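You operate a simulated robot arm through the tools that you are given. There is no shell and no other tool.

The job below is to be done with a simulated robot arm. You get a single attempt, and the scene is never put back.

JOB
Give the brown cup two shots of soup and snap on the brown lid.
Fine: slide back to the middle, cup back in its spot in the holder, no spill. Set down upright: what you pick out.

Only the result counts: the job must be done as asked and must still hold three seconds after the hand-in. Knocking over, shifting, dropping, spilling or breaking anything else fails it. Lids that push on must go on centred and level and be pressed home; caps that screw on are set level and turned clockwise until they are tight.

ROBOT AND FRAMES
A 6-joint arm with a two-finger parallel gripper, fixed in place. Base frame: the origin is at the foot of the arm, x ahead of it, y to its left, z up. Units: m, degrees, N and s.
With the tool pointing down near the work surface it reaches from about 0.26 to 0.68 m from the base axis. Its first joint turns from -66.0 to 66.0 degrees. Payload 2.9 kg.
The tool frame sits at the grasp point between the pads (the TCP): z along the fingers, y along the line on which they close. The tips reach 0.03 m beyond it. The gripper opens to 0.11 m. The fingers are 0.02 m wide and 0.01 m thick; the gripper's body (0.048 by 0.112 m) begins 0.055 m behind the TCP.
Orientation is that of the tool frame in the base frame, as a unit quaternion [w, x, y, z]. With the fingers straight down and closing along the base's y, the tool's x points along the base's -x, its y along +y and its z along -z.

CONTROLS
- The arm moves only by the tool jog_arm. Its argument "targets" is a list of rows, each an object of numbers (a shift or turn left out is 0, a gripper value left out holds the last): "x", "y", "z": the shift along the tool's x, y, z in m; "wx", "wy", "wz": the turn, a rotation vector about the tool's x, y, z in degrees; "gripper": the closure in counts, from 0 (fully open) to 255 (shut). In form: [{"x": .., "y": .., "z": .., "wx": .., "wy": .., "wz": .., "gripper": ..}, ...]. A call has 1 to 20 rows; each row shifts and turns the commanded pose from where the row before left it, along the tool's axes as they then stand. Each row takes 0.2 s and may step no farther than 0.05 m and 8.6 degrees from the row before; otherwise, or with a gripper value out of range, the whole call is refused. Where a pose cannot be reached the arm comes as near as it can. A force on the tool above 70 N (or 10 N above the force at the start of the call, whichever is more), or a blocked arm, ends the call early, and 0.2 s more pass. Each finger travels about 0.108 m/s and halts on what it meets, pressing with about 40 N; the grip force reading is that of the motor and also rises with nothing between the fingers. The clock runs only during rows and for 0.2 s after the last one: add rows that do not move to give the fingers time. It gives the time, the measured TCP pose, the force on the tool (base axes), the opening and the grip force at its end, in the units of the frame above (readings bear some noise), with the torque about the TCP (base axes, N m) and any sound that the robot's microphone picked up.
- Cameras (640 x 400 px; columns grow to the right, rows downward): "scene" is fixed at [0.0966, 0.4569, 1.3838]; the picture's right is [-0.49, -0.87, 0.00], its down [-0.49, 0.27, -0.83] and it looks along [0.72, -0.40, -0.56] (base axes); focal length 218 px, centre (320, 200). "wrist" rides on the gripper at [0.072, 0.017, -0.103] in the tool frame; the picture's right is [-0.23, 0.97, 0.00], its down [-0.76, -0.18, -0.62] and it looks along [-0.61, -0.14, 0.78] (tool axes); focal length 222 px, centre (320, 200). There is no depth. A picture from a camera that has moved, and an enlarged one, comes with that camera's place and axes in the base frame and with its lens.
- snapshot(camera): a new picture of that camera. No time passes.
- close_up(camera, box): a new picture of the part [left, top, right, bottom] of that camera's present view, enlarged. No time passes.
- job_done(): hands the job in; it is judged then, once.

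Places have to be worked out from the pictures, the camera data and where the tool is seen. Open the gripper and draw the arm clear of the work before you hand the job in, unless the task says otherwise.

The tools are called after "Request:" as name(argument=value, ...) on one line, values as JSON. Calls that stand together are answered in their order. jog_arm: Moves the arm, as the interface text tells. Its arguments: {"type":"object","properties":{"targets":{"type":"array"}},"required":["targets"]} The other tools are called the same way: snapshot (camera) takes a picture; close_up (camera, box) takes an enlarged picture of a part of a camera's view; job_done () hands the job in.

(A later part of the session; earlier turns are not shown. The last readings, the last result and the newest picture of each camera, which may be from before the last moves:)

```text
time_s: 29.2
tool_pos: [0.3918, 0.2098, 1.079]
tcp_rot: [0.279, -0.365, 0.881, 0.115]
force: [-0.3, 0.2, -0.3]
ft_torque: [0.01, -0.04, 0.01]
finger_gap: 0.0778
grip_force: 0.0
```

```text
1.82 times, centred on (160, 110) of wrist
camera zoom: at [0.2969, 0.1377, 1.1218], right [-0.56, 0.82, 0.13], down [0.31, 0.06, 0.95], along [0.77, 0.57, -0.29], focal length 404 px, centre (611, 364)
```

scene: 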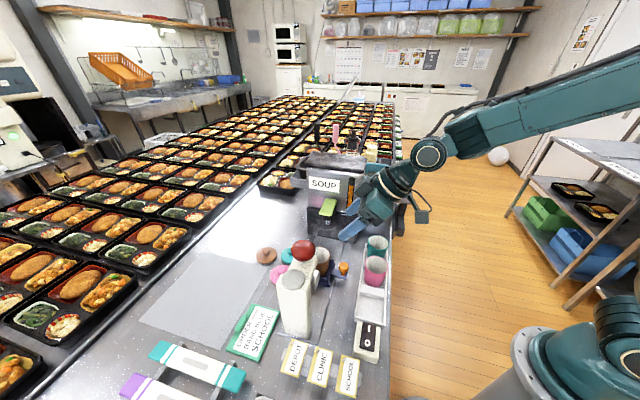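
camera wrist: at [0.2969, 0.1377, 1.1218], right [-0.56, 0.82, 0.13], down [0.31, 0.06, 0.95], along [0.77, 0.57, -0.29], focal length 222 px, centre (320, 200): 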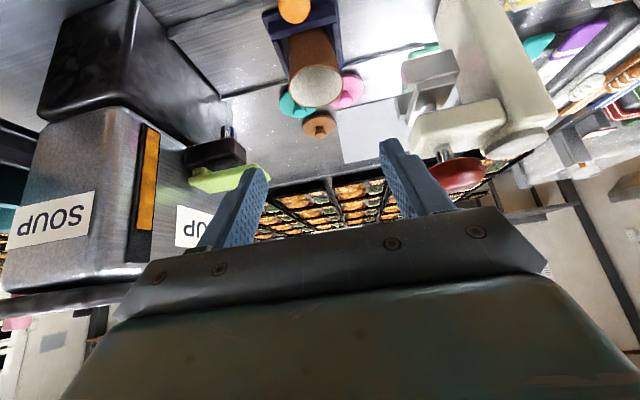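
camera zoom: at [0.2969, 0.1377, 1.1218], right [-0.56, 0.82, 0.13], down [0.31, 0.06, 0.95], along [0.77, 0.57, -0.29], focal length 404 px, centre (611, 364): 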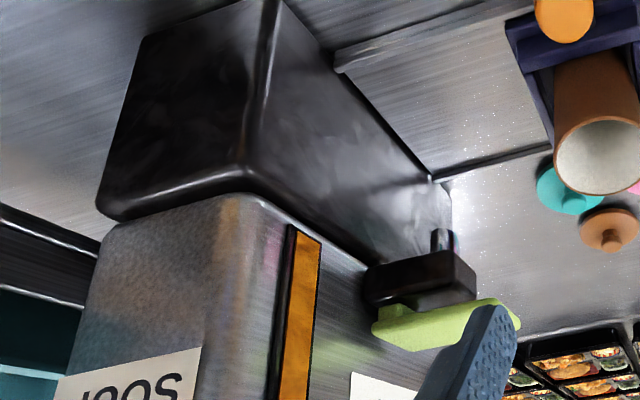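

The pusher is a yoke with two feet and an open channel for the lid's knob, so the lidded cup slides under it. Now I descend onto the slide's orange knob.

Request:
jog_arm(targets=[{"x": 0.018, "z": 0.0272, "y": -0.0025}, {"x": 0.018, "z": 0.0272}, {"x": 0.018, "z": 0.0272}, {"x": 0.018, "z": 0.0272}, {}])

Request:
snapshot(camera="wrist")

Request:
close_up(camera="scene", box=[280, 200, 420, 310])

```text
time_s: 30.4
tool_pos: [0.3947, 0.2091, 0.9472]
tcp_rot: [0.277, -0.366, 0.881, 0.116]
force: [0.4, -0.6, 0.8]
ft_torque: [0.01, 0.0, -0.01]
finger_gap: 0.0779
grip_force: 0.0
```

```text
taken
camera wrist: at [0.3, 0.1376, 0.9918], right [-0.56, 0.82, 0.13], down [0.31, 0.06, 0.95], along [0.77, 0.57, -0.29], focal length 222 px, centre (320, 200)
```

wrist: 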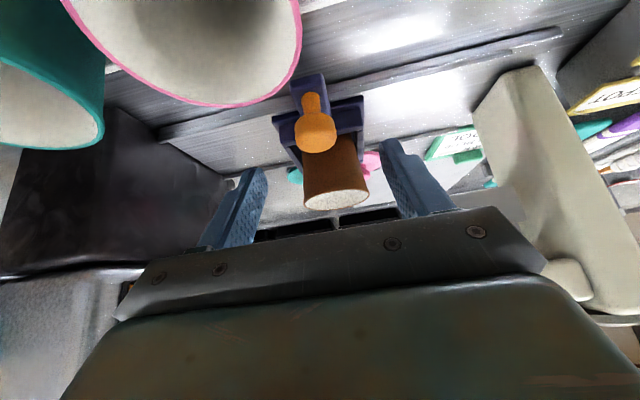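

```text
3.64 times, centred on (350, 255) of scene
camera zoom: at [0.0966, 0.4569, 1.3838], right [-0.49, -0.87, 0.0], down [-0.49, 0.27, -0.83], along [0.72, -0.4, -0.56], focal length 794 px, centre (211, 0)
```

zoom: 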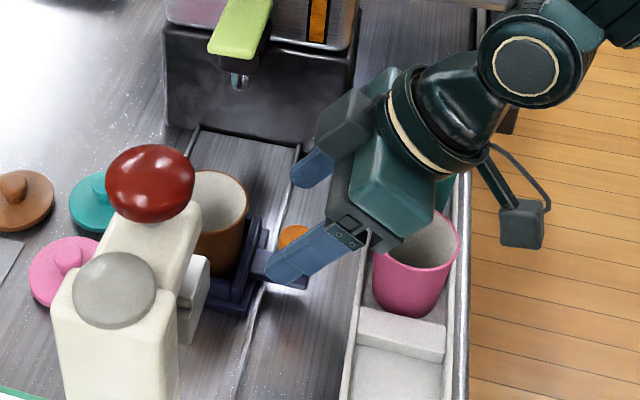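

Clearances over the pink cup look fine (about 3 cm). Final descent, then grip the knob.

Request:
jog_arm(targets=[{"x": 0.009, "z": 0.0136}, {"x": 0.009, "z": 0.0136}, {"gripper": 100}, {"gripper": 140}, {"gripper": 180}, {"gripper": 220}, {"gripper": 220}, {"gripper": 220}])

Request:
snapshot(camera="wrist")

Request:
close_up(camera="scene", box=[280, 200, 420, 310])

```text
time_s: 32.2
tool_pos: [0.3969, 0.2108, 0.9155]
tcp_rot: [0.277, -0.365, 0.882, 0.115]
force: [0.2, 1.5, -3.0]
ft_torque: [0.07, -0.04, 0.03]
finger_gap: 0.026
grip_force: 44.8
```

```text
taken
camera wrist: at [0.3013, 0.139, 0.9592], right [-0.56, 0.82, 0.13], down [0.31, 0.06, 0.95], along [0.77, 0.57, -0.29], focal length 222 px, centre (320, 200)
```

wrist: 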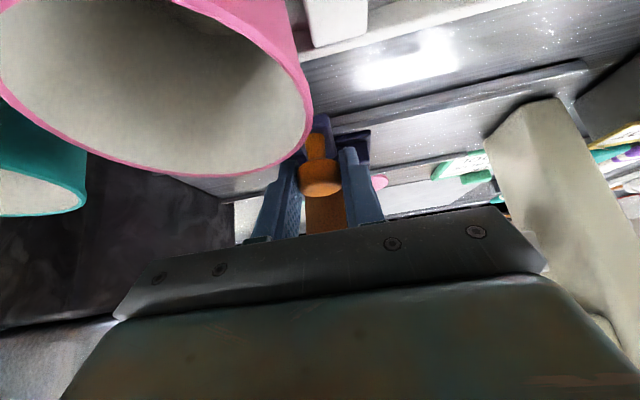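

```text
3.64 times, centred on (350, 255) of scene
camera zoom: at [0.0966, 0.4569, 1.3838], right [-0.49, -0.87, 0.0], down [-0.49, 0.27, -0.83], along [0.72, -0.4, -0.56], focal length 794 px, centre (211, 0)
```

zoom: 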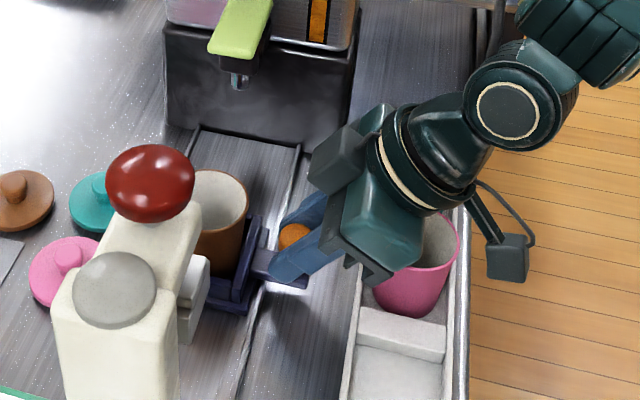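

Knob is held. To give the hand's end more clearance from the machine's corner at the soup end, I open slightly, yaw 12° about vertical, and regrip.

Request:
jog_arm(targets=[{"gripper": 150}, {"gripper": 150}, {"wx": 3.45, "wz": 4.9}, {"wx": 3.45, "wz": 4.9}, {"gripper": 190}, {"gripper": 220}, {"gripper": 220}])

Request:
snapshot(camera="wrist")

Request:
close_up(camera="scene", box=[280, 200, 420, 310])

```text
time_s: 33.8
tool_pos: [0.3968, 0.2106, 0.916]
tcp_rot: [0.288, -0.271, 0.915, 0.085]
force: [0.9, 2.8, -0.7]
ft_torque: [0.1, 0.0, -0.08]
finger_gap: 0.026
grip_force: 45.6
```

```text
taken
camera wrist: at [0.2888, 0.1609, 0.9589], right [-0.37, 0.92, 0.13], down [0.32, 0.0, 0.95], along [0.87, 0.4, -0.29], focal length 222 px, centre (320, 200)
```

wrist: 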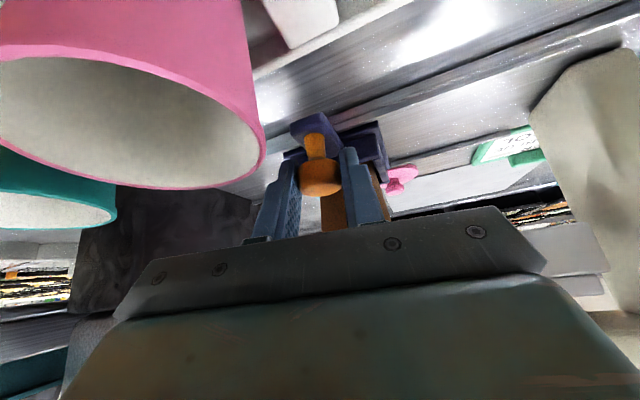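

```text
3.64 times, centred on (350, 255) of scene
camera zoom: at [0.0966, 0.457, 1.3838], right [-0.49, -0.87, 0.0], down [-0.49, 0.27, -0.83], along [0.72, -0.4, -0.56], focal length 794 px, centre (211, 0)
```

zoom: 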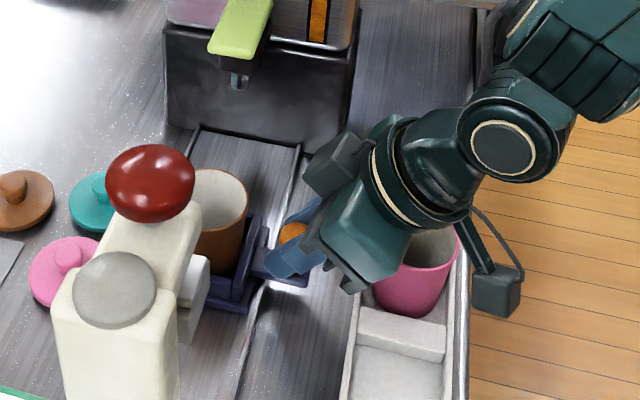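

Now I slide toward the soup machine in gentle steps along +p.

Request:
jog_arm(targets=[{"x": -0.0017, "y": -0.0098, "z": 0.0012}, {"x": -0.0017, "y": -0.0098, "z": 0.0012}, {"x": -0.0017, "y": -0.0098, "z": 0.0012}, {"x": -0.0017, "y": -0.0098, "z": 0.0012}, {}])

Request:
close_up(camera="scene", box=[280, 180, 420, 290])

```text
time_s: 35.0
tool_pos: [0.4251, 0.1816, 0.9165]
tcp_rot: [0.29, -0.271, 0.914, 0.086]
force: [-1.8, -2.9, 13.5]
ft_torque: [0.03, 0.03, 0.04]
finger_gap: 0.0259
grip_force: 45.2
```

```text
3.64 times, centred on (350, 235) of scene
camera zoom: at [0.0964, 0.4567, 1.3839], right [-0.49, -0.87, 0.0], down [-0.49, 0.27, -0.83], along [0.72, -0.4, -0.56], focal length 794 px, centre (211, 73)
```

zoom: 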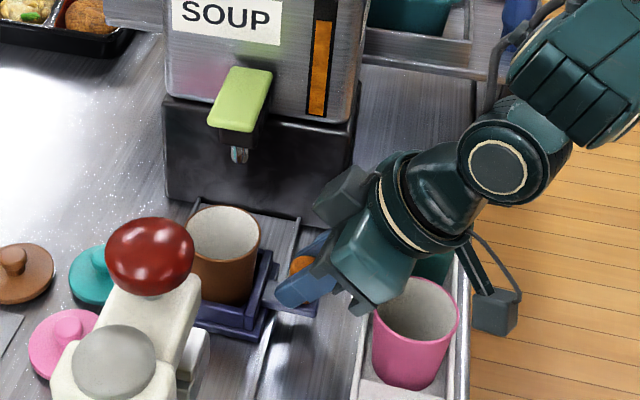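

The slide follows nicely. Continuing toward the spout, checking near the end.

Request:
jog_arm(targets=[{"x": -0.0023, "y": -0.0098, "z": 0.0004}, {"x": -0.0017, "y": -0.0098, "z": 0.0012}, {"x": -0.0017, "y": -0.0098, "z": 0.0012}, {"x": -0.0017, "y": -0.0098, "z": 0.0012}, {}])

Request:
close_up(camera="scene", box=[280, 180, 420, 290])

Request:
snapshot(camera="wrist")

```text
time_s: 36.2
tool_pos: [0.4546, 0.1545, 0.9154]
tcp_rot: [0.287, -0.271, 0.915, 0.086]
force: [11.3, 12.4, -18.8]
ft_torque: [0.16, -0.02, 0.05]
finger_gap: 0.0256
grip_force: 45.0
```

```text
3.64 times, centred on (350, 235) of scene
camera zoom: at [0.0972, 0.4573, 1.3837], right [-0.49, -0.87, 0.0], down [-0.49, 0.27, -0.83], along [0.72, -0.4, -0.56], focal length 794 px, centre (211, 73)
```

zoom: 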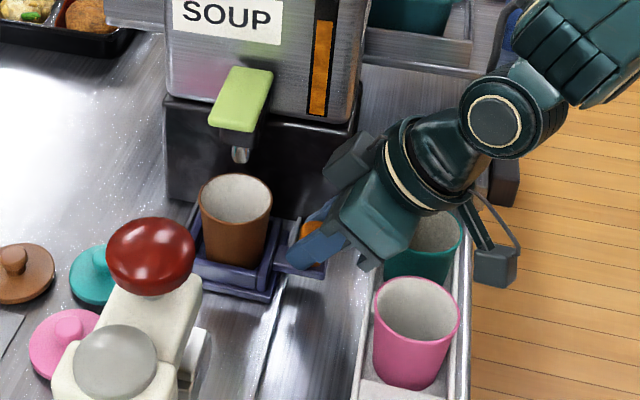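

```text
taken
camera wrist: at [0.3459, 0.1039, 0.9594], right [-0.37, 0.92, 0.13], down [0.32, 0.0, 0.95], along [0.87, 0.4, -0.29], focal length 222 px, centre (320, 200)
```

wrist: 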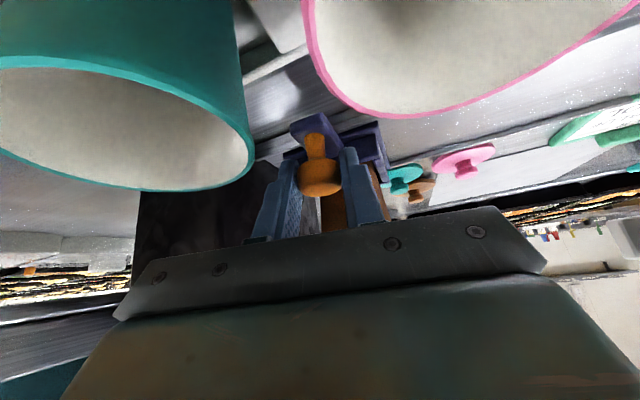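

Some side load built up; I relax it by about 1 mm while advancing the last 2 cm.

Request:
jog_arm(targets=[{"x": -0.0019, "y": -0.0096, "z": 0.0026}, {}, {"x": -0.0009, "y": -0.0049, "z": 0.0006}, {}])

Request:
close_up(camera="scene", box=[290, 180, 380, 260])

```text
time_s: 37.2
tool_pos: [0.4644, 0.1427, 0.9149]
tcp_rot: [0.288, -0.271, 0.914, 0.085]
force: [-3.8, -1.9, 3.5]
ft_torque: [-0.32, 0.45, 0.08]
finger_gap: 0.026
grip_force: 45.3
```

```text
5.00 times, centred on (335, 220) of scene
camera zoom: at [0.0965, 0.4568, 1.3839], right [-0.49, -0.87, 0.0], down [-0.49, 0.27, -0.83], along [0.72, -0.4, -0.56], focal length 1092 px, centre (245, 100)
```

zoom: 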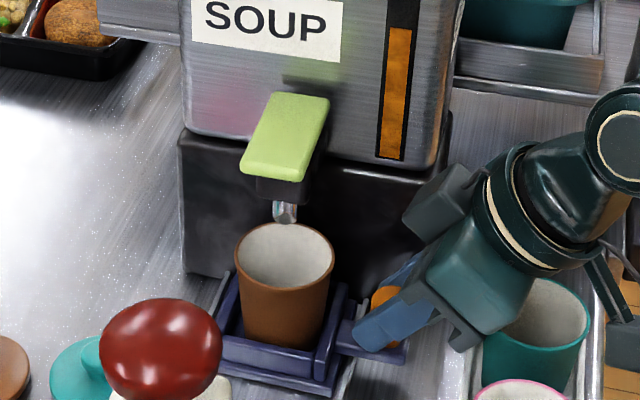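

Nearly under the spout (knob p≈0.2275). I push a little further to find the end stop.

Request:
jog_arm(targets=[{"x": -0.0009, "y": -0.0049, "z": 0.0006}, {}])

Request:
jog_arm(targets=[{"x": -0.0005, "y": -0.0029, "z": 0.0004}, {}])

Request:
close_up(camera="scene", box=[290, 180, 380, 260])

```text
time_s: 37.8
tool_pos: [0.4685, 0.14, 0.9152]
tcp_rot: [0.289, -0.269, 0.915, 0.084]
force: [-6.6, -7.4, 8.1]
ft_torque: [-0.27, 0.33, -0.01]
finger_gap: 0.0257
grip_force: 45.6
```

```text
time_s: 38.4
tool_pos: [0.4701, 0.138, 0.9163]
tcp_rot: [0.288, -0.271, 0.915, 0.086]
force: [-17.1, -7.8, 13.9]
ft_torque: [0.14, -0.11, 0.11]
finger_gap: 0.026
grip_force: 44.9
```

```text
5.00 times, centred on (335, 220) of scene
camera zoom: at [0.096, 0.4566, 1.384], right [-0.49, -0.87, 0.0], down [-0.49, 0.28, -0.83], along [0.72, -0.4, -0.56], focal length 1092 px, centre (245, 100)
```

zoom: 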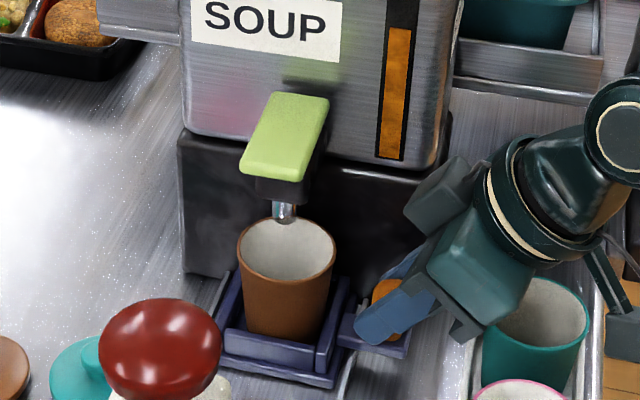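

The cup rim is now centred near p≈0.236 under the spout, and pushback indicates the stop. I open slightly to free the knob and lift vertically away.

Request:
jog_arm(targets=[{"gripper": 190}, {"gripper": 165}, {"gripper": 165}, {"x": -0.0057, "z": -0.0082}, {"x": -0.0115, "z": -0.0164}, {"x": -0.0172, "z": -0.0246}, {"x": -0.0172, "z": -0.0246}, {"x": -0.0172, "z": -0.0246}, {"x": -0.0172, "z": -0.0246}, {}])

Request:
snapshot(camera="wrist")

Request:
close_up(camera="scene", box=[290, 180, 380, 260])

```text
time_s: 40.6
tool_pos: [0.47, 0.1398, 1.0652]
tcp_rot: [0.288, -0.271, 0.914, 0.086]
force: [0.0, -0.7, 0.1]
ft_torque: [0.0, 0.01, -0.01]
finger_gap: 0.0386
grip_force: 0.1
```

```text
taken
camera wrist: at [0.3616, 0.089, 1.109], right [-0.37, 0.92, 0.13], down [0.32, 0.0, 0.95], along [0.87, 0.4, -0.29], focal length 222 px, centre (320, 200)
```

wrist: 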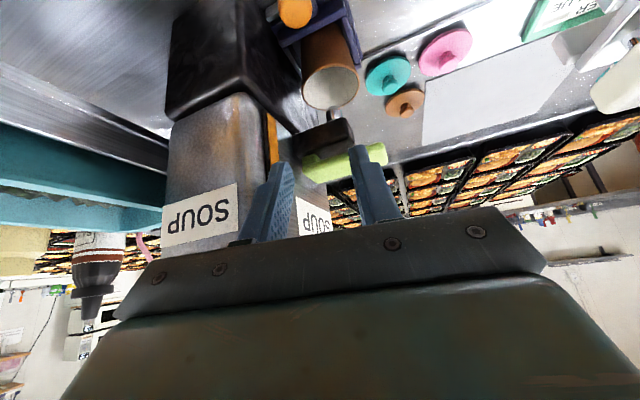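

```text
5.00 times, centred on (335, 220) of scene
camera zoom: at [0.0966, 0.4569, 1.3838], right [-0.49, -0.87, 0.0], down [-0.49, 0.27, -0.83], along [0.72, -0.4, -0.56], focal length 1092 px, centre (245, 100)
```

zoom: 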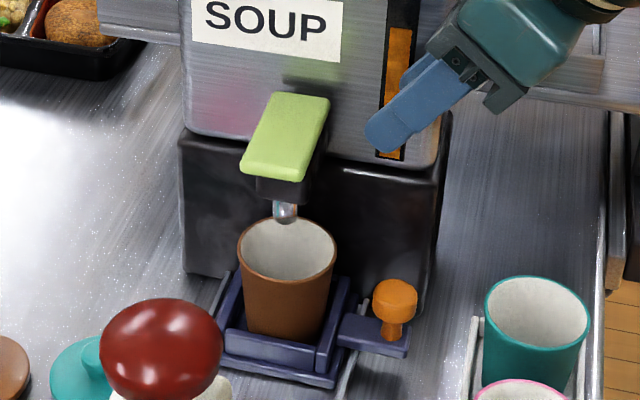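

Slide stays at the soup end. I check the spout-over-cup alignment from this angle.

Request:
close_up(camera="wrist", box=[230, 40, 410, 170])

Request:
close_up(camera="scene", box=[310, 195, 360, 250])

```text
3.08 times, centred on (320, 105) of wrist
camera zoom: at [0.3616, 0.089, 1.109], right [-0.37, 0.92, 0.13], down [0.32, 0.0, 0.95], along [0.87, 0.4, -0.29], focal length 684 px, centre (320, 492)
```

zoom: 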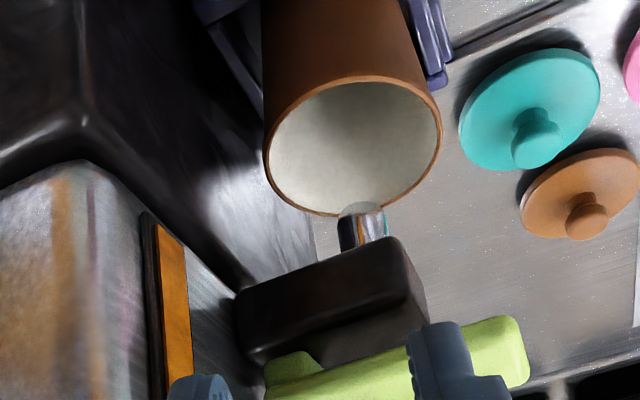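

```text
7.27 times, centred on (335, 222) of scene
camera zoom: at [0.0966, 0.4569, 1.3838], right [-0.49, -0.87, 0.0], down [-0.49, 0.27, -0.83], along [0.72, -0.4, -0.56], focal length 1588 px, centre (211, 36)
```

zoom: 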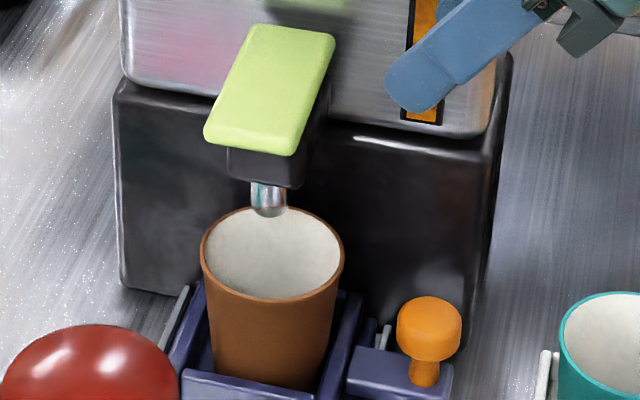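

Triangulation puts spout tip at p≈0.234, q≈0.505, z≈0.956 and cup centre within 2 mm of it. The green paddle's top is flat at z≈1.015, p 0.20–0.277, q≈0.507. I raise, straighten the tool, yaw to the table axes and close the fingers.

Request:
jog_arm(targets=[{"x": -0.0258, "z": -0.0369}, {"x": -0.0258, "z": -0.0369}, {"x": -0.0258, "z": -0.0369}, {"x": 0.0051, "y": 0.0293, "z": -0.0036}, {"wx": -3.45, "wz": -4.9}, {"wx": -3.45, "wz": -4.9}, {"wy": 8}, {"wy": 8}, {"wy": 8}, {"wy": 8}, {"wy": 3}, {}])

Request:
jog_arm(targets=[{"wz": 8, "gripper": 255}, {"wz": 8}, {"wz": 8}, {"wz": 8}, {"wz": 8}, {"wz": 8}, {"wz": 8}, {"wz": 8}, {"wz": 8}, {"wz": 8}, {"wz": 8}, {"wz": 2}, {}])

Request:
snapshot(camera="wrist")

```text
time_s: 43.2
tool_pos: [0.449, 0.1586, 1.2005]
tcp_rot: [-0.002, -0.383, 0.924, 0.0]
force: [0.0, 1.0, -0.4]
ft_torque: [-0.01, 0.03, 0.02]
finger_gap: 0.0388
grip_force: 0.0
```

```text
time_s: 46.0
tool_pos: [0.4484, 0.159, 1.2003]
tcp_rot: [-0.001, 0.384, 0.923, 0.0]
force: [0.2, 0.3, -0.5]
ft_torque: [0.02, -0.02, 0.0]
finger_gap: 0.0
grip_force: 37.5
```

```text
taken
camera wrist: at [0.4103, 0.2226, 1.3042], right [0.85, 0.53, 0.0], down [0.41, -0.67, 0.62], along [0.33, -0.53, -0.78], focal length 222 px, centre (320, 200)
```

wrist: 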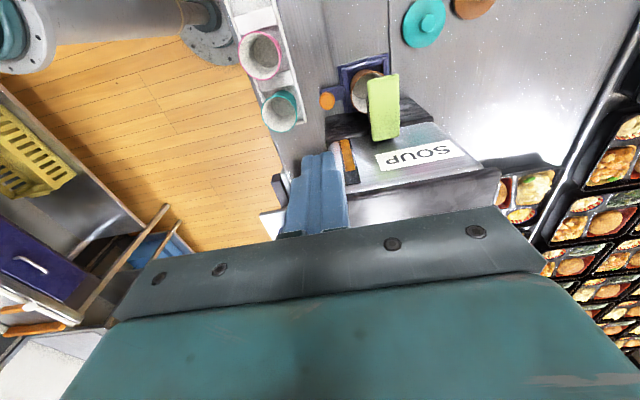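

Fingers closed and aligned. I move over the paddle (p 0.215, q 0.507) and lower to 1 cm above it.

Request:
jog_arm(targets=[{"x": -0.005, "y": 0.0388}, {"x": -0.005, "y": 0.0388}, {"z": 0.048}, {"z": 0.048}, {"z": 0.046}, {}])

Request:
close_up(camera="scene", box=[290, 160, 380, 250])

Request:
snapshot(camera="wrist")

```text
time_s: 47.4
tool_pos: [0.5119, 0.2077, 1.0569]
tcp_rot: [0.0, 0.383, 0.924, 0.0]
force: [-0.5, 0.1, 0.3]
ft_torque: [-0.01, 0.02, -0.02]
finger_gap: 0.0002
grip_force: 37.7
```

```text
4.44 times, centred on (335, 205) of scene
camera zoom: at [0.0966, 0.4569, 1.3838], right [-0.49, -0.87, 0.0], down [-0.49, 0.27, -0.83], along [0.72, -0.4, -0.56], focal length 970 px, centre (253, 178)
```

zoom: 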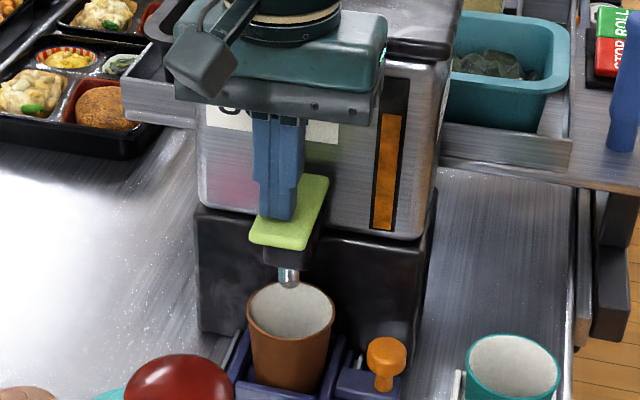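

```text
taken
camera wrist: at [0.4733, 0.2712, 1.1613], right [0.85, 0.53, 0.0], down [0.41, -0.66, 0.62], along [0.33, -0.53, -0.78], focal length 222 px, centre (320, 200)
```

wrist: 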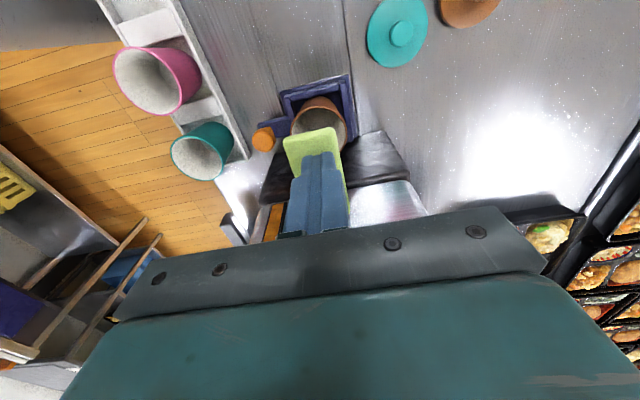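

The tips are centred above the paddle. I press slowly and listen.

Request:
jog_arm(targets=[{"z": 0.006}, {"z": 0.004}, {"z": 0.003}, {"z": 0.003}])

```text
time_s: 48.4
tool_pos: [0.5123, 0.2073, 1.0471]
tcp_rot: [0.002, 0.383, 0.924, 0.003]
force: [-7.1, -2.0, 32.9]
ft_torque: [-0.36, 0.05, 0.26]
finger_gap: 0.0
grip_force: 37.4
```

Contact at about 33 N with no movement or sound yet. I press somewhat more firmly.

Request:
jog_arm(targets=[{"z": 0.002}, {"z": 0.002}, {}])

Request:
close_up(camera="scene", box=[290, 160, 380, 250])

```text
time_s: 49.2
tool_pos: [0.5104, 0.2072, 1.0449]
tcp_rot: [0.005, 0.383, 0.924, 0.004]
force: [-15.8, -6.2, 55.5]
ft_torque: [-0.65, 0.19, 0.26]
finger_gap: 0.0001
grip_force: 37.9
```

```text
4.44 times, centred on (335, 205) of scene
camera zoom: at [0.0953, 0.4564, 1.3841], right [-0.49, -0.87, 0.0], down [-0.49, 0.28, -0.83], along [0.72, -0.4, -0.56], focal length 970 px, centre (253, 178)
```

zoom: 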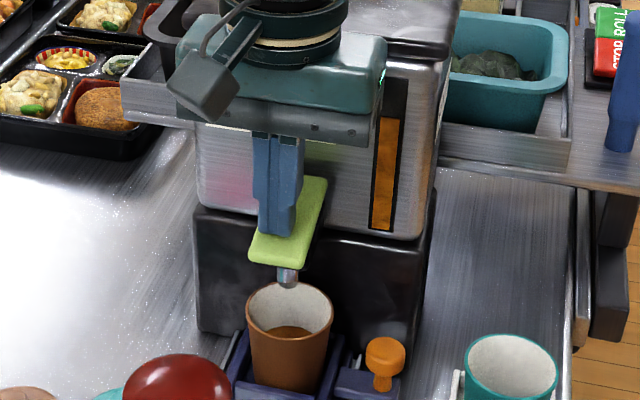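

The paddle went down and soup appeared in the cup. I release the paddle fully and check.

Request:
jog_arm(targets=[{"z": -0.008}, {"z": -0.012}, {}])

Request:
close_up(camera="scene", box=[290, 160, 380, 250])

Request:
close_up(camera="scene", box=[315, 215, 355, 255])

```text
time_s: 50.0
tool_pos: [0.5117, 0.2074, 1.0575]
tcp_rot: [-0.001, 0.383, 0.924, -0.001]
force: [0.1, -0.4, -0.6]
ft_torque: [0.02, -0.01, 0.02]
finger_gap: 0.0
grip_force: 37.6
```

```text
4.44 times, centred on (335, 205) of scene
camera zoom: at [0.0966, 0.4569, 1.3838], right [-0.49, -0.87, 0.0], down [-0.49, 0.27, -0.83], along [0.72, -0.4, -0.56], focal length 970 px, centre (253, 178)
```

zoom: 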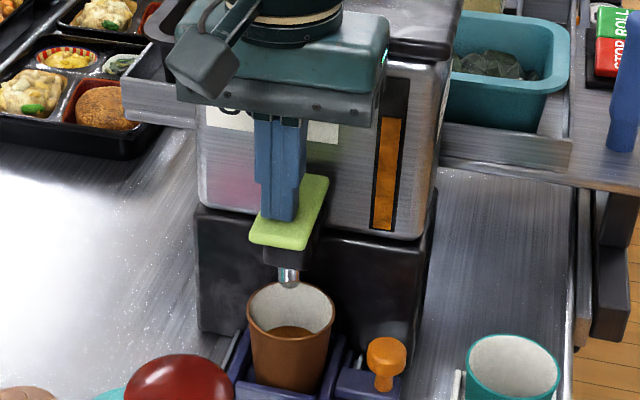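

```text
10.00 times, centred on (335, 235) of scene
camera zoom: at [0.0966, 0.4569, 1.3838], right [-0.49, -0.87, 0.0], down [-0.49, 0.27, -0.83], along [0.72, -0.4, -0.56], focal length 2183 px, centre (170, -150)
```

zoom: 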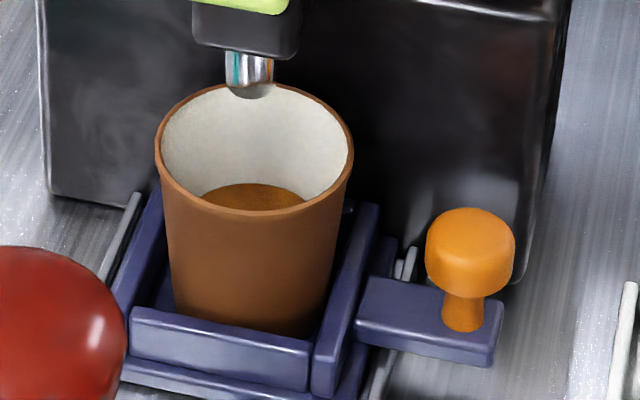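

One shot is in; the paddle has sprung back. I give the second press identically.

Request:
jog_arm(targets=[{"z": 0.008}, {"z": 0.004}, {"z": 0.003}, {"z": 0.003}, {"z": 0.001}, {"z": 0.001}, {}])

Request:
close_up(camera="scene", box=[315, 215, 355, 255])

```text
time_s: 51.6
tool_pos: [0.5106, 0.2069, 1.0448]
tcp_rot: [0.005, 0.383, 0.924, 0.004]
force: [-16.3, -4.9, 54.1]
ft_torque: [-0.63, 0.25, 0.29]
finger_gap: 0.0002
grip_force: 38.1
```

```text
10.00 times, centred on (335, 235) of scene
camera zoom: at [0.0952, 0.4564, 1.3841], right [-0.49, -0.87, 0.0], down [-0.49, 0.28, -0.83], along [0.72, -0.4, -0.56], focal length 2183 px, centre (170, -150)
```

zoom: 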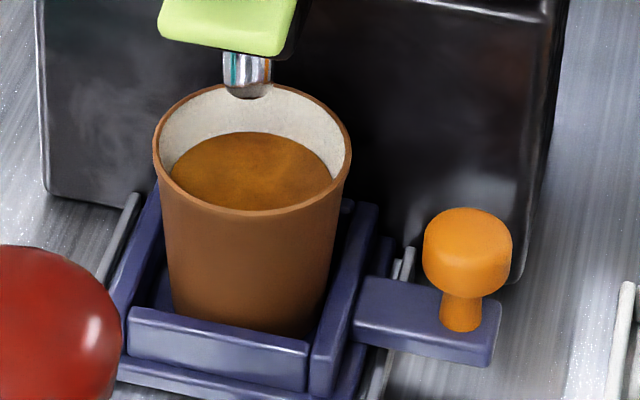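

Second shot is in (cup roughly 2/3 full). I release the paddle and lift away to confirm the level holds.

Request:
jog_arm(targets=[{"z": -0.01}, {"z": -0.02}, {"z": -0.04}, {"z": -0.04}, {"z": -0.04}, {}])

Request:
close_up(camera="scene", box=[315, 215, 355, 255])

Request:
snapshot(camera="wrist")

```text
time_s: 53.0
tool_pos: [0.511, 0.2079, 1.1889]
tcp_rot: [0.0, 0.383, 0.924, 0.0]
force: [0.4, 0.4, -0.4]
ft_torque: [-0.01, 0.03, -0.01]
finger_gap: 0.0
grip_force: 37.6
```

```text
10.00 times, centred on (335, 235) of scene
camera zoom: at [0.0966, 0.4569, 1.3838], right [-0.49, -0.87, 0.0], down [-0.49, 0.27, -0.83], along [0.72, -0.4, -0.56], focal length 2183 px, centre (170, -150)
```

zoom: 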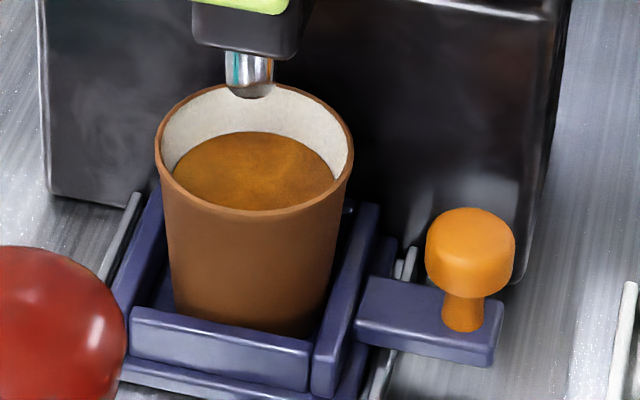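

```text
taken
camera wrist: at [0.4723, 0.2719, 1.2924], right [0.85, 0.53, 0.0], down [0.41, -0.66, 0.62], along [0.33, -0.53, -0.78], focal length 222 px, centre (320, 200)
```

wrist: 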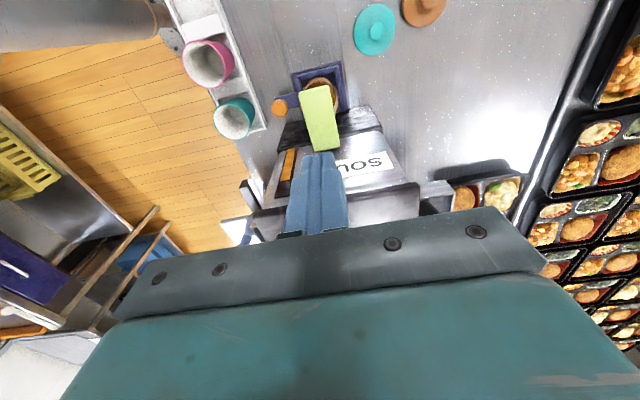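

Two shots are in and stable. Now I re-orient (tilt 35°, yaw −12°) to fetch the slide knob again.

Request:
jog_arm(targets=[{"y": -0.0395, "gripper": 160}, {"y": -0.0395}, {"wz": -8}, {"wz": -8}, {"wz": -8}, {"wz": -8}, {"wz": -8}, {"wz": -8}, {"wz": -8}, {"wz": -8}, {"wz": -8}, {"wz": -8}, {"wz": -8}, {"wz": -2}, {}])

Request:
jog_arm(targets=[{"wy": -8}, {"wy": -8}, {"wy": -8}, {"wy": -8}, {"wy": -3}, {"wx": 3.45, "wz": 4.9}, {"wx": 3.45, "wz": 4.9}, {}, {}])

```text
time_s: 56.2
tool_pos: [0.4547, 0.152, 1.1875]
tcp_rot: [0.0, -0.383, 0.924, 0.0]
force: [0.0, -0.5, 0.4]
ft_torque: [0.01, 0.0, 0.01]
finger_gap: 0.0409
grip_force: 0.1
```

```text
time_s: 58.2
tool_pos: [0.4543, 0.1517, 1.1882]
tcp_rot: [0.288, -0.271, 0.915, 0.085]
force: [-0.2, -1.1, 0.7]
ft_torque: [-0.01, 0.0, 0.02]
finger_gap: 0.0412
grip_force: 0.0
```

Now I shift over the knob's new place and descend partway.

Request:
jog_arm(targets=[{"x": -0.0047, "y": -0.0197, "z": 0.0032}, {"x": 0.023, "z": 0.0328}, {"x": 0.023, "z": 0.0328}, {"x": 0.023, "z": 0.0328}, {"x": 0.023, "z": 0.0328}, {"x": 0.023, "z": 0.0328}, {}])

Request:
snapshot(camera="wrist")

Request:
close_up(camera="scene", box=[290, 180, 400, 270])

```text
time_s: 59.8
tool_pos: [0.4696, 0.1381, 0.9881]
tcp_rot: [0.288, -0.272, 0.914, 0.086]
force: [0.9, 0.2, 0.0]
ft_torque: [0.0, -0.01, -0.04]
finger_gap: 0.0412
grip_force: 0.1
```

```text
taken
camera wrist: at [0.3621, 0.0877, 1.0308], right [-0.37, 0.92, 0.13], down [0.32, 0.0, 0.95], along [0.87, 0.4, -0.29], focal length 222 px, centre (320, 200)
```

wrist: 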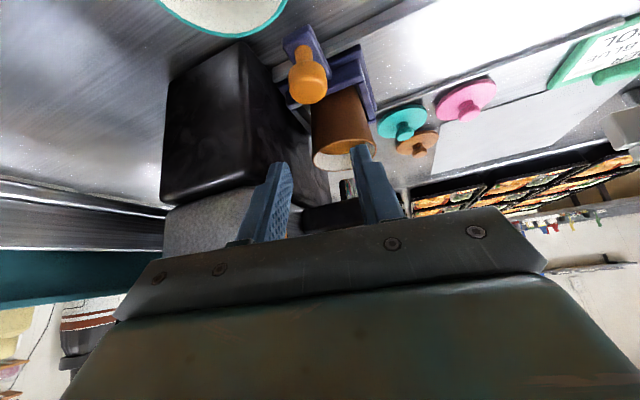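

```text
4.44 times, centred on (345, 225) of scene
camera zoom: at [0.0966, 0.4569, 1.3838], right [-0.49, -0.87, 0.0], down [-0.49, 0.27, -0.83], along [0.72, -0.4, -0.56], focal length 970 px, centre (209, 89)
```

zoom: 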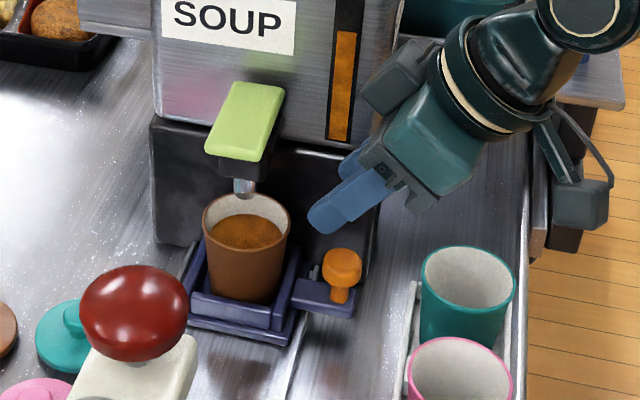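

Position matches (p 0.2344, q 0.4297). I descend the rest and close on the knob.

Request:
jog_arm(targets=[{"x": 0.0207, "z": 0.0295}, {"x": 0.0115, "z": 0.0164}, {"x": 0.0092, "z": 0.0131}, {}, {"gripper": 185}, {"gripper": 205}, {"gripper": 220}, {}])

Request:
close_up(camera="scene", box=[290, 180, 400, 270])

```text
time_s: 61.6
tool_pos: [0.47, 0.1399, 0.9153]
tcp_rot: [0.288, -0.271, 0.915, 0.086]
force: [-1.0, 5.5, -2.9]
ft_torque: [0.18, -0.21, 0.06]
finger_gap: 0.0259
grip_force: 45.1
```

```text
4.44 times, centred on (345, 225) of scene
camera zoom: at [0.0966, 0.457, 1.3838], right [-0.49, -0.87, 0.0], down [-0.49, 0.27, -0.83], along [0.72, -0.4, -0.56], focal length 970 px, centre (209, 89)
```

zoom: 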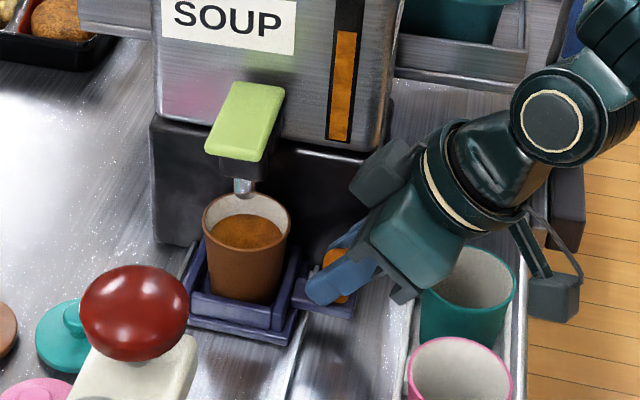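

Knob is held. I slide back toward the middle gently (10.2 cm), ramping the speed so the soup stays calm.

Request:
jog_arm(targets=[{"x": 0.0005, "y": 0.0029, "z": -0.0004}, {"x": 0.001, "y": 0.0059, "z": -0.0007}, {"x": 0.00145, "y": 0.0083, "z": -0.001}, {"x": 0.00145, "y": 0.0083, "z": -0.001}, {"x": 0.00145, "y": 0.0083, "z": -0.001}, {"x": 0.00145, "y": 0.0083, "z": -0.001}, {"x": 0.00145, "y": 0.0083, "z": -0.001}, {"x": 0.00145, "y": 0.0083, "z": -0.001}, {}])

Request:
close_up(camera="scene", box=[290, 190, 400, 280])

```text
time_s: 63.6
tool_pos: [0.4281, 0.181, 0.9162]
tcp_rot: [0.288, -0.27, 0.915, 0.085]
force: [5.5, 6.2, -13.5]
ft_torque: [0.12, -0.19, 0.03]
finger_gap: 0.026
grip_force: 44.8
```

```text
4.44 times, centred on (345, 235) of scene
camera zoom: at [0.0969, 0.4571, 1.3837], right [-0.49, -0.87, 0.0], down [-0.49, 0.27, -0.83], along [0.72, -0.4, -0.56], focal length 970 px, centre (209, 44)
```

zoom: 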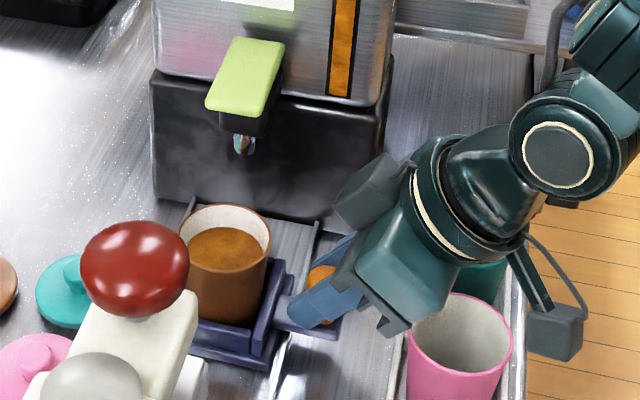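

Halfway back, all calm. I finish the return to the middle (p ≈0.1316).

Request:
jog_arm(targets=[{"x": 0.0014, "y": 0.0084, "z": -0.0001}, {"x": 0.00145, "y": 0.0083, "z": -0.001}, {"x": 0.00145, "y": 0.0083, "z": -0.001}, {"x": 0.00145, "y": 0.0083, "z": -0.001}, {"x": 0.001, "y": 0.0055, "z": -0.0007}, {"x": 0.0006, "y": 0.0034, "z": -0.0004}, {}, {}])

Request:
close_up(camera="scene", box=[290, 200, 400, 290])

```text
time_s: 65.4
tool_pos: [0.3973, 0.2112, 0.9154]
tcp_rot: [0.288, -0.271, 0.914, 0.086]
force: [-10.5, -9.6, 15.0]
ft_torque: [-0.22, 0.19, -0.03]
finger_gap: 0.0258
grip_force: 44.9
```

```text
4.44 times, centred on (345, 245) of scene
camera zoom: at [0.0961, 0.4565, 1.384], right [-0.49, -0.87, 0.0], down [-0.49, 0.28, -0.83], along [0.72, -0.4, -0.56], focal length 970 px, centre (209, 0)
```

zoom: 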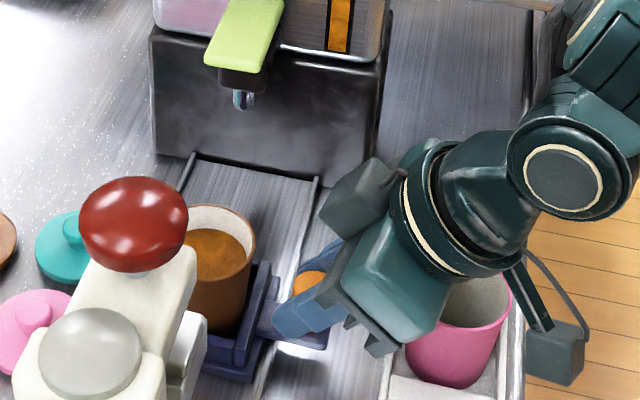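

Slide is back at the middle (p 0.1316). I release the knob, lift, straighten the tool and move toward the brown lid for a close look.

Request:
jog_arm(targets=[{"gripper": 195}, {"gripper": 165}, {}, {"x": -0.0057, "z": -0.0082}, {"x": -0.0115, "z": -0.0164}, {"x": -0.023, "z": -0.0328}, {"x": -0.023, "z": -0.0328}, {"x": -0.023, "z": -0.0328}, {"x": -0.023, "z": -0.0328}, {"wx": -3.45, "wz": -4.9}, {"wx": -3.45, "wz": -4.9}, {"wy": 5}, {"wy": 5}, {"gripper": 110}, {}])

Request:
snapshot(camera="wrist")

Request:
close_up(camera="scene", box=[290, 220, 370, 290])

```text
time_s: 68.6
tool_pos: [0.3983, 0.2112, 1.105]
tcp_rot: [0.2, -0.373, 0.902, 0.082]
force: [1.2, -0.2, -0.7]
ft_torque: [0.02, 0.0, 0.0]
finger_gap: 0.0628
grip_force: 0.0
```

```text
taken
camera wrist: at [0.3094, 0.1462, 1.169], right [-0.54, 0.83, 0.1], down [0.43, 0.18, 0.89], along [0.72, 0.52, -0.45], focal length 222 px, centre (320, 200)
```

wrist: 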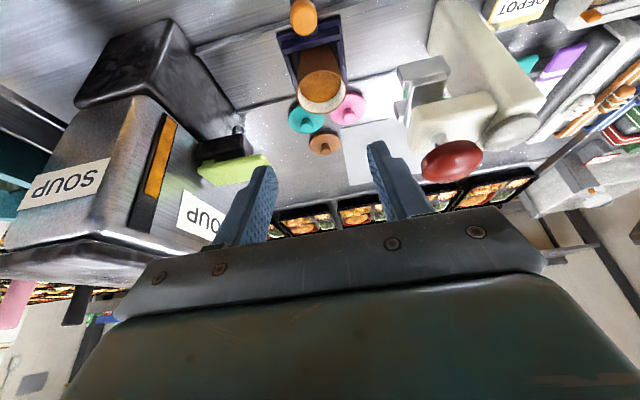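

```text
5.71 times, centred on (330, 255) of scene
camera zoom: at [0.0966, 0.4569, 1.3838], right [-0.49, -0.87, 0.0], down [-0.49, 0.27, -0.83], along [0.72, -0.4, -0.56], focal length 1248 px, centre (263, -114)
```

zoom: 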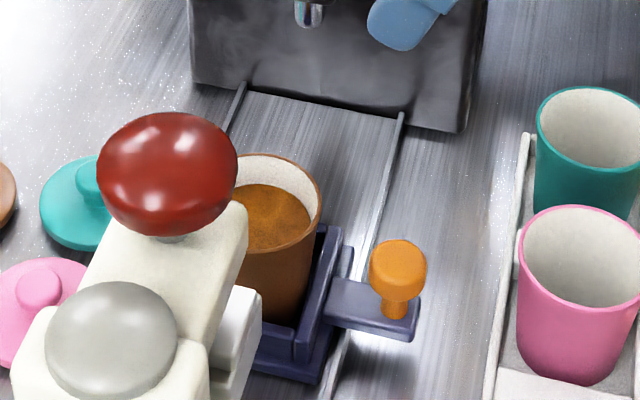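

All good. I move out in +q toward the brown lid at safe height, keeping the 25° tilt, and look at it closely.

Request:
jog_arm(targets=[{"x": -0.0373, "y": -0.015, "z": 0.0174}, {"x": -0.0373, "z": 0.0174}, {"x": -0.0373, "z": 0.0174}, {"x": -0.0373, "z": 0.0174}, {}])

Request:
snapshot(camera="wrist")

Request:
close_up(camera="wrist", box=[240, 60, 400, 180])

Request:
close_up(camera="scene", box=[245, 235, 305, 285])

```text
time_s: 69.8
tool_pos: [0.5246, 0.3177, 1.1062]
tcp_rot: [0.2, -0.373, 0.902, 0.083]
force: [0.4, 0.3, 0.1]
ft_torque: [0.01, -0.02, 0.02]
finger_gap: 0.0626
grip_force: 0.0
```

```text
taken
camera wrist: at [0.4358, 0.2532, 1.1692], right [-0.54, 0.83, 0.1], down [0.43, 0.18, 0.89], along [0.72, 0.52, -0.45], focal length 222 px, centre (320, 200)
```

wrist: 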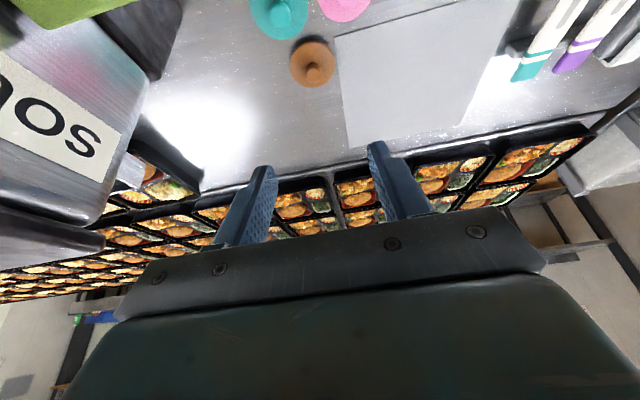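

```text
3.33 times, centred on (320, 120) of wrist
camera zoom: at [0.4358, 0.2532, 1.1692], right [-0.54, 0.83, 0.1], down [0.43, 0.18, 0.89], along [0.72, 0.52, -0.45], focal length 740 px, centre (320, 467)
```

zoom: 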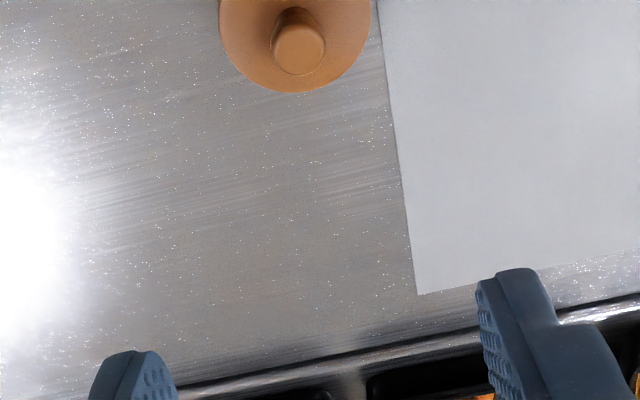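

```text
8.00 times, centred on (275, 260) of scene
camera zoom: at [0.0966, 0.4569, 1.3838], right [-0.49, -0.87, 0.0], down [-0.49, 0.27, -0.83], along [0.72, -0.4, -0.56], focal length 1747 px, centre (680, -280)
```

zoom: 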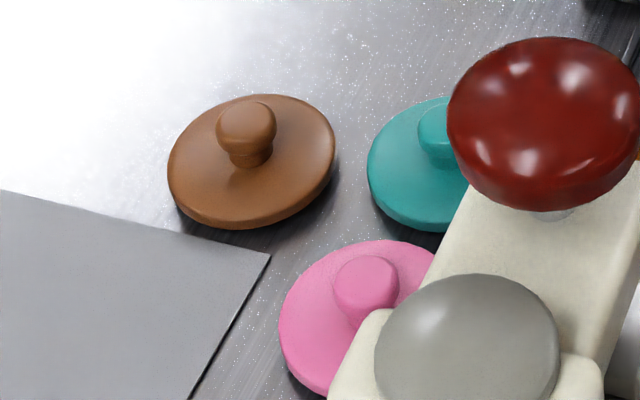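

The lid's knob cap is at p≈0.150, q≈0.681, z≈0.876 (Ø≈0.023), about 0.697 m from the base, so the 25° tilt helps with reach. I approach along the tool axis to just above it.

Request:
jog_arm(targets=[{"x": 0.0014, "y": -0.0008, "z": 0.0382}, {"x": 0.0014, "y": -0.0008, "z": 0.0382}, {"x": 0.0014, "y": -0.0008, "z": 0.0382}, {"x": 0.0014, "y": -0.0008, "z": 0.0382}, {"x": 0.0014, "y": -0.0008, "z": 0.0382}, {}])

Request:
snapshot(camera="wrist")

Request:
close_up(camera="wrist", box=[240, 80, 400, 220])

Request:
close_up(camera="scene", box=[235, 225, 305, 285])

```text
time_s: 71.2
tool_pos: [0.5802, 0.3666, 0.9292]
tcp_rot: [0.2, -0.373, 0.902, 0.083]
force: [0.0, 0.4, -1.1]
ft_torque: [0.0, -0.03, 0.02]
finger_gap: 0.0625
grip_force: 0.1
```

```text
taken
camera wrist: at [0.4918, 0.3018, 0.9929], right [-0.54, 0.83, 0.1], down [0.43, 0.18, 0.89], along [0.72, 0.52, -0.45], focal length 222 px, centre (320, 200)
```

wrist: 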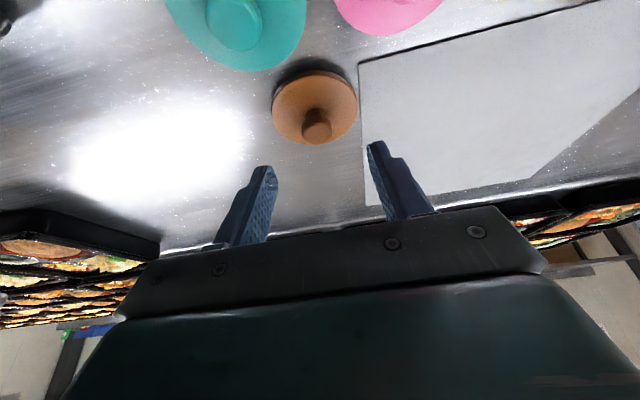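

```text
2.86 times, centred on (320, 150) of wrist
camera zoom: at [0.4918, 0.3018, 0.9929], right [-0.54, 0.83, 0.1], down [0.43, 0.18, 0.89], along [0.72, 0.52, -0.45], focal length 635 px, centre (320, 343)
```

zoom: 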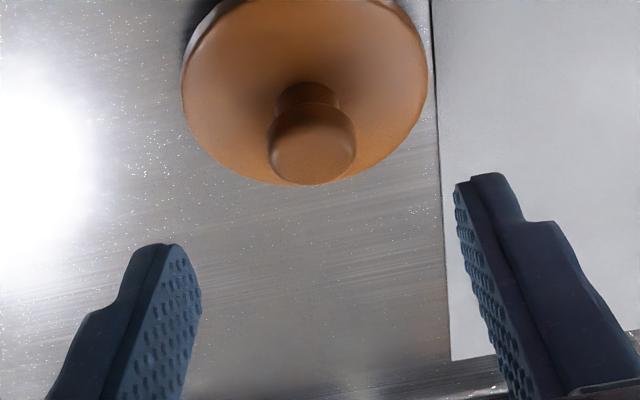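

```text
6.67 times, centred on (270, 255) of scene
camera zoom: at [0.0966, 0.4569, 1.3838], right [-0.49, -0.87, 0.0], down [-0.49, 0.27, -0.83], along [0.72, -0.4, -0.56], focal length 1456 px, centre (653, -167)
```

zoom: 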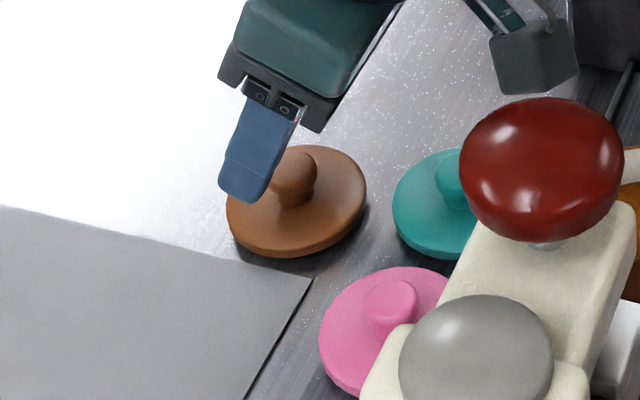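

The cap is exactly between the fingers. I lower 3 cm straight down and close on the cap.

Request:
jog_arm(targets=[{"x": 0.0042, "y": 0.0008, "z": 0.0089}, {"x": 0.0042, "z": 0.0089}, {"x": 0.0039, "z": 0.0083}, {}])

Request:
snapshot(camera="wrist")

Request:
close_up(camera="wrist", box=[240, 80, 400, 220])

```text
time_s: 72.2
tool_pos: [0.5805, 0.3676, 0.9]
tcp_rot: [0.199, -0.374, 0.902, 0.083]
force: [0.1, 0.7, 0.0]
ft_torque: [0.03, 0.02, 0.02]
finger_gap: 0.0627
grip_force: 0.1
```

```text
taken
camera wrist: at [0.4919, 0.3024, 0.9643], right [-0.54, 0.83, 0.1], down [0.43, 0.18, 0.89], along [0.72, 0.52, -0.45], focal length 222 px, centre (320, 200)
```

wrist: 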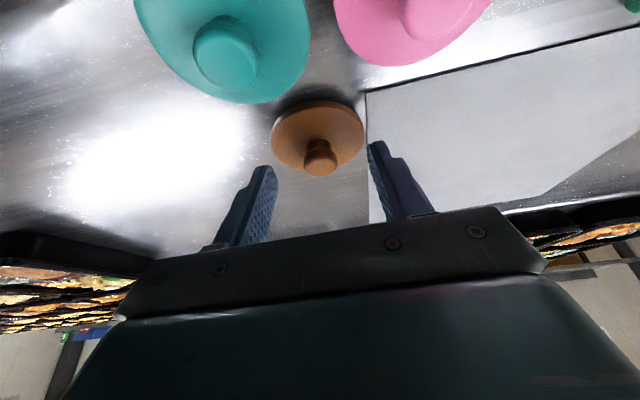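

```text
2.86 times, centred on (320, 150) of wrist
camera zoom: at [0.4919, 0.3024, 0.9643], right [-0.54, 0.83, 0.1], down [0.43, 0.18, 0.89], along [0.72, 0.52, -0.45], focal length 635 px, centre (320, 343)
```

zoom: 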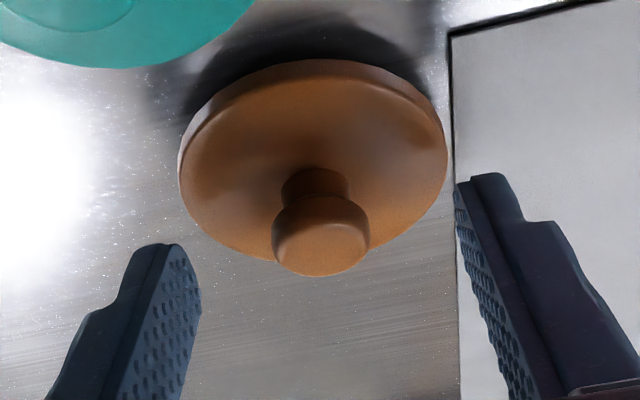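

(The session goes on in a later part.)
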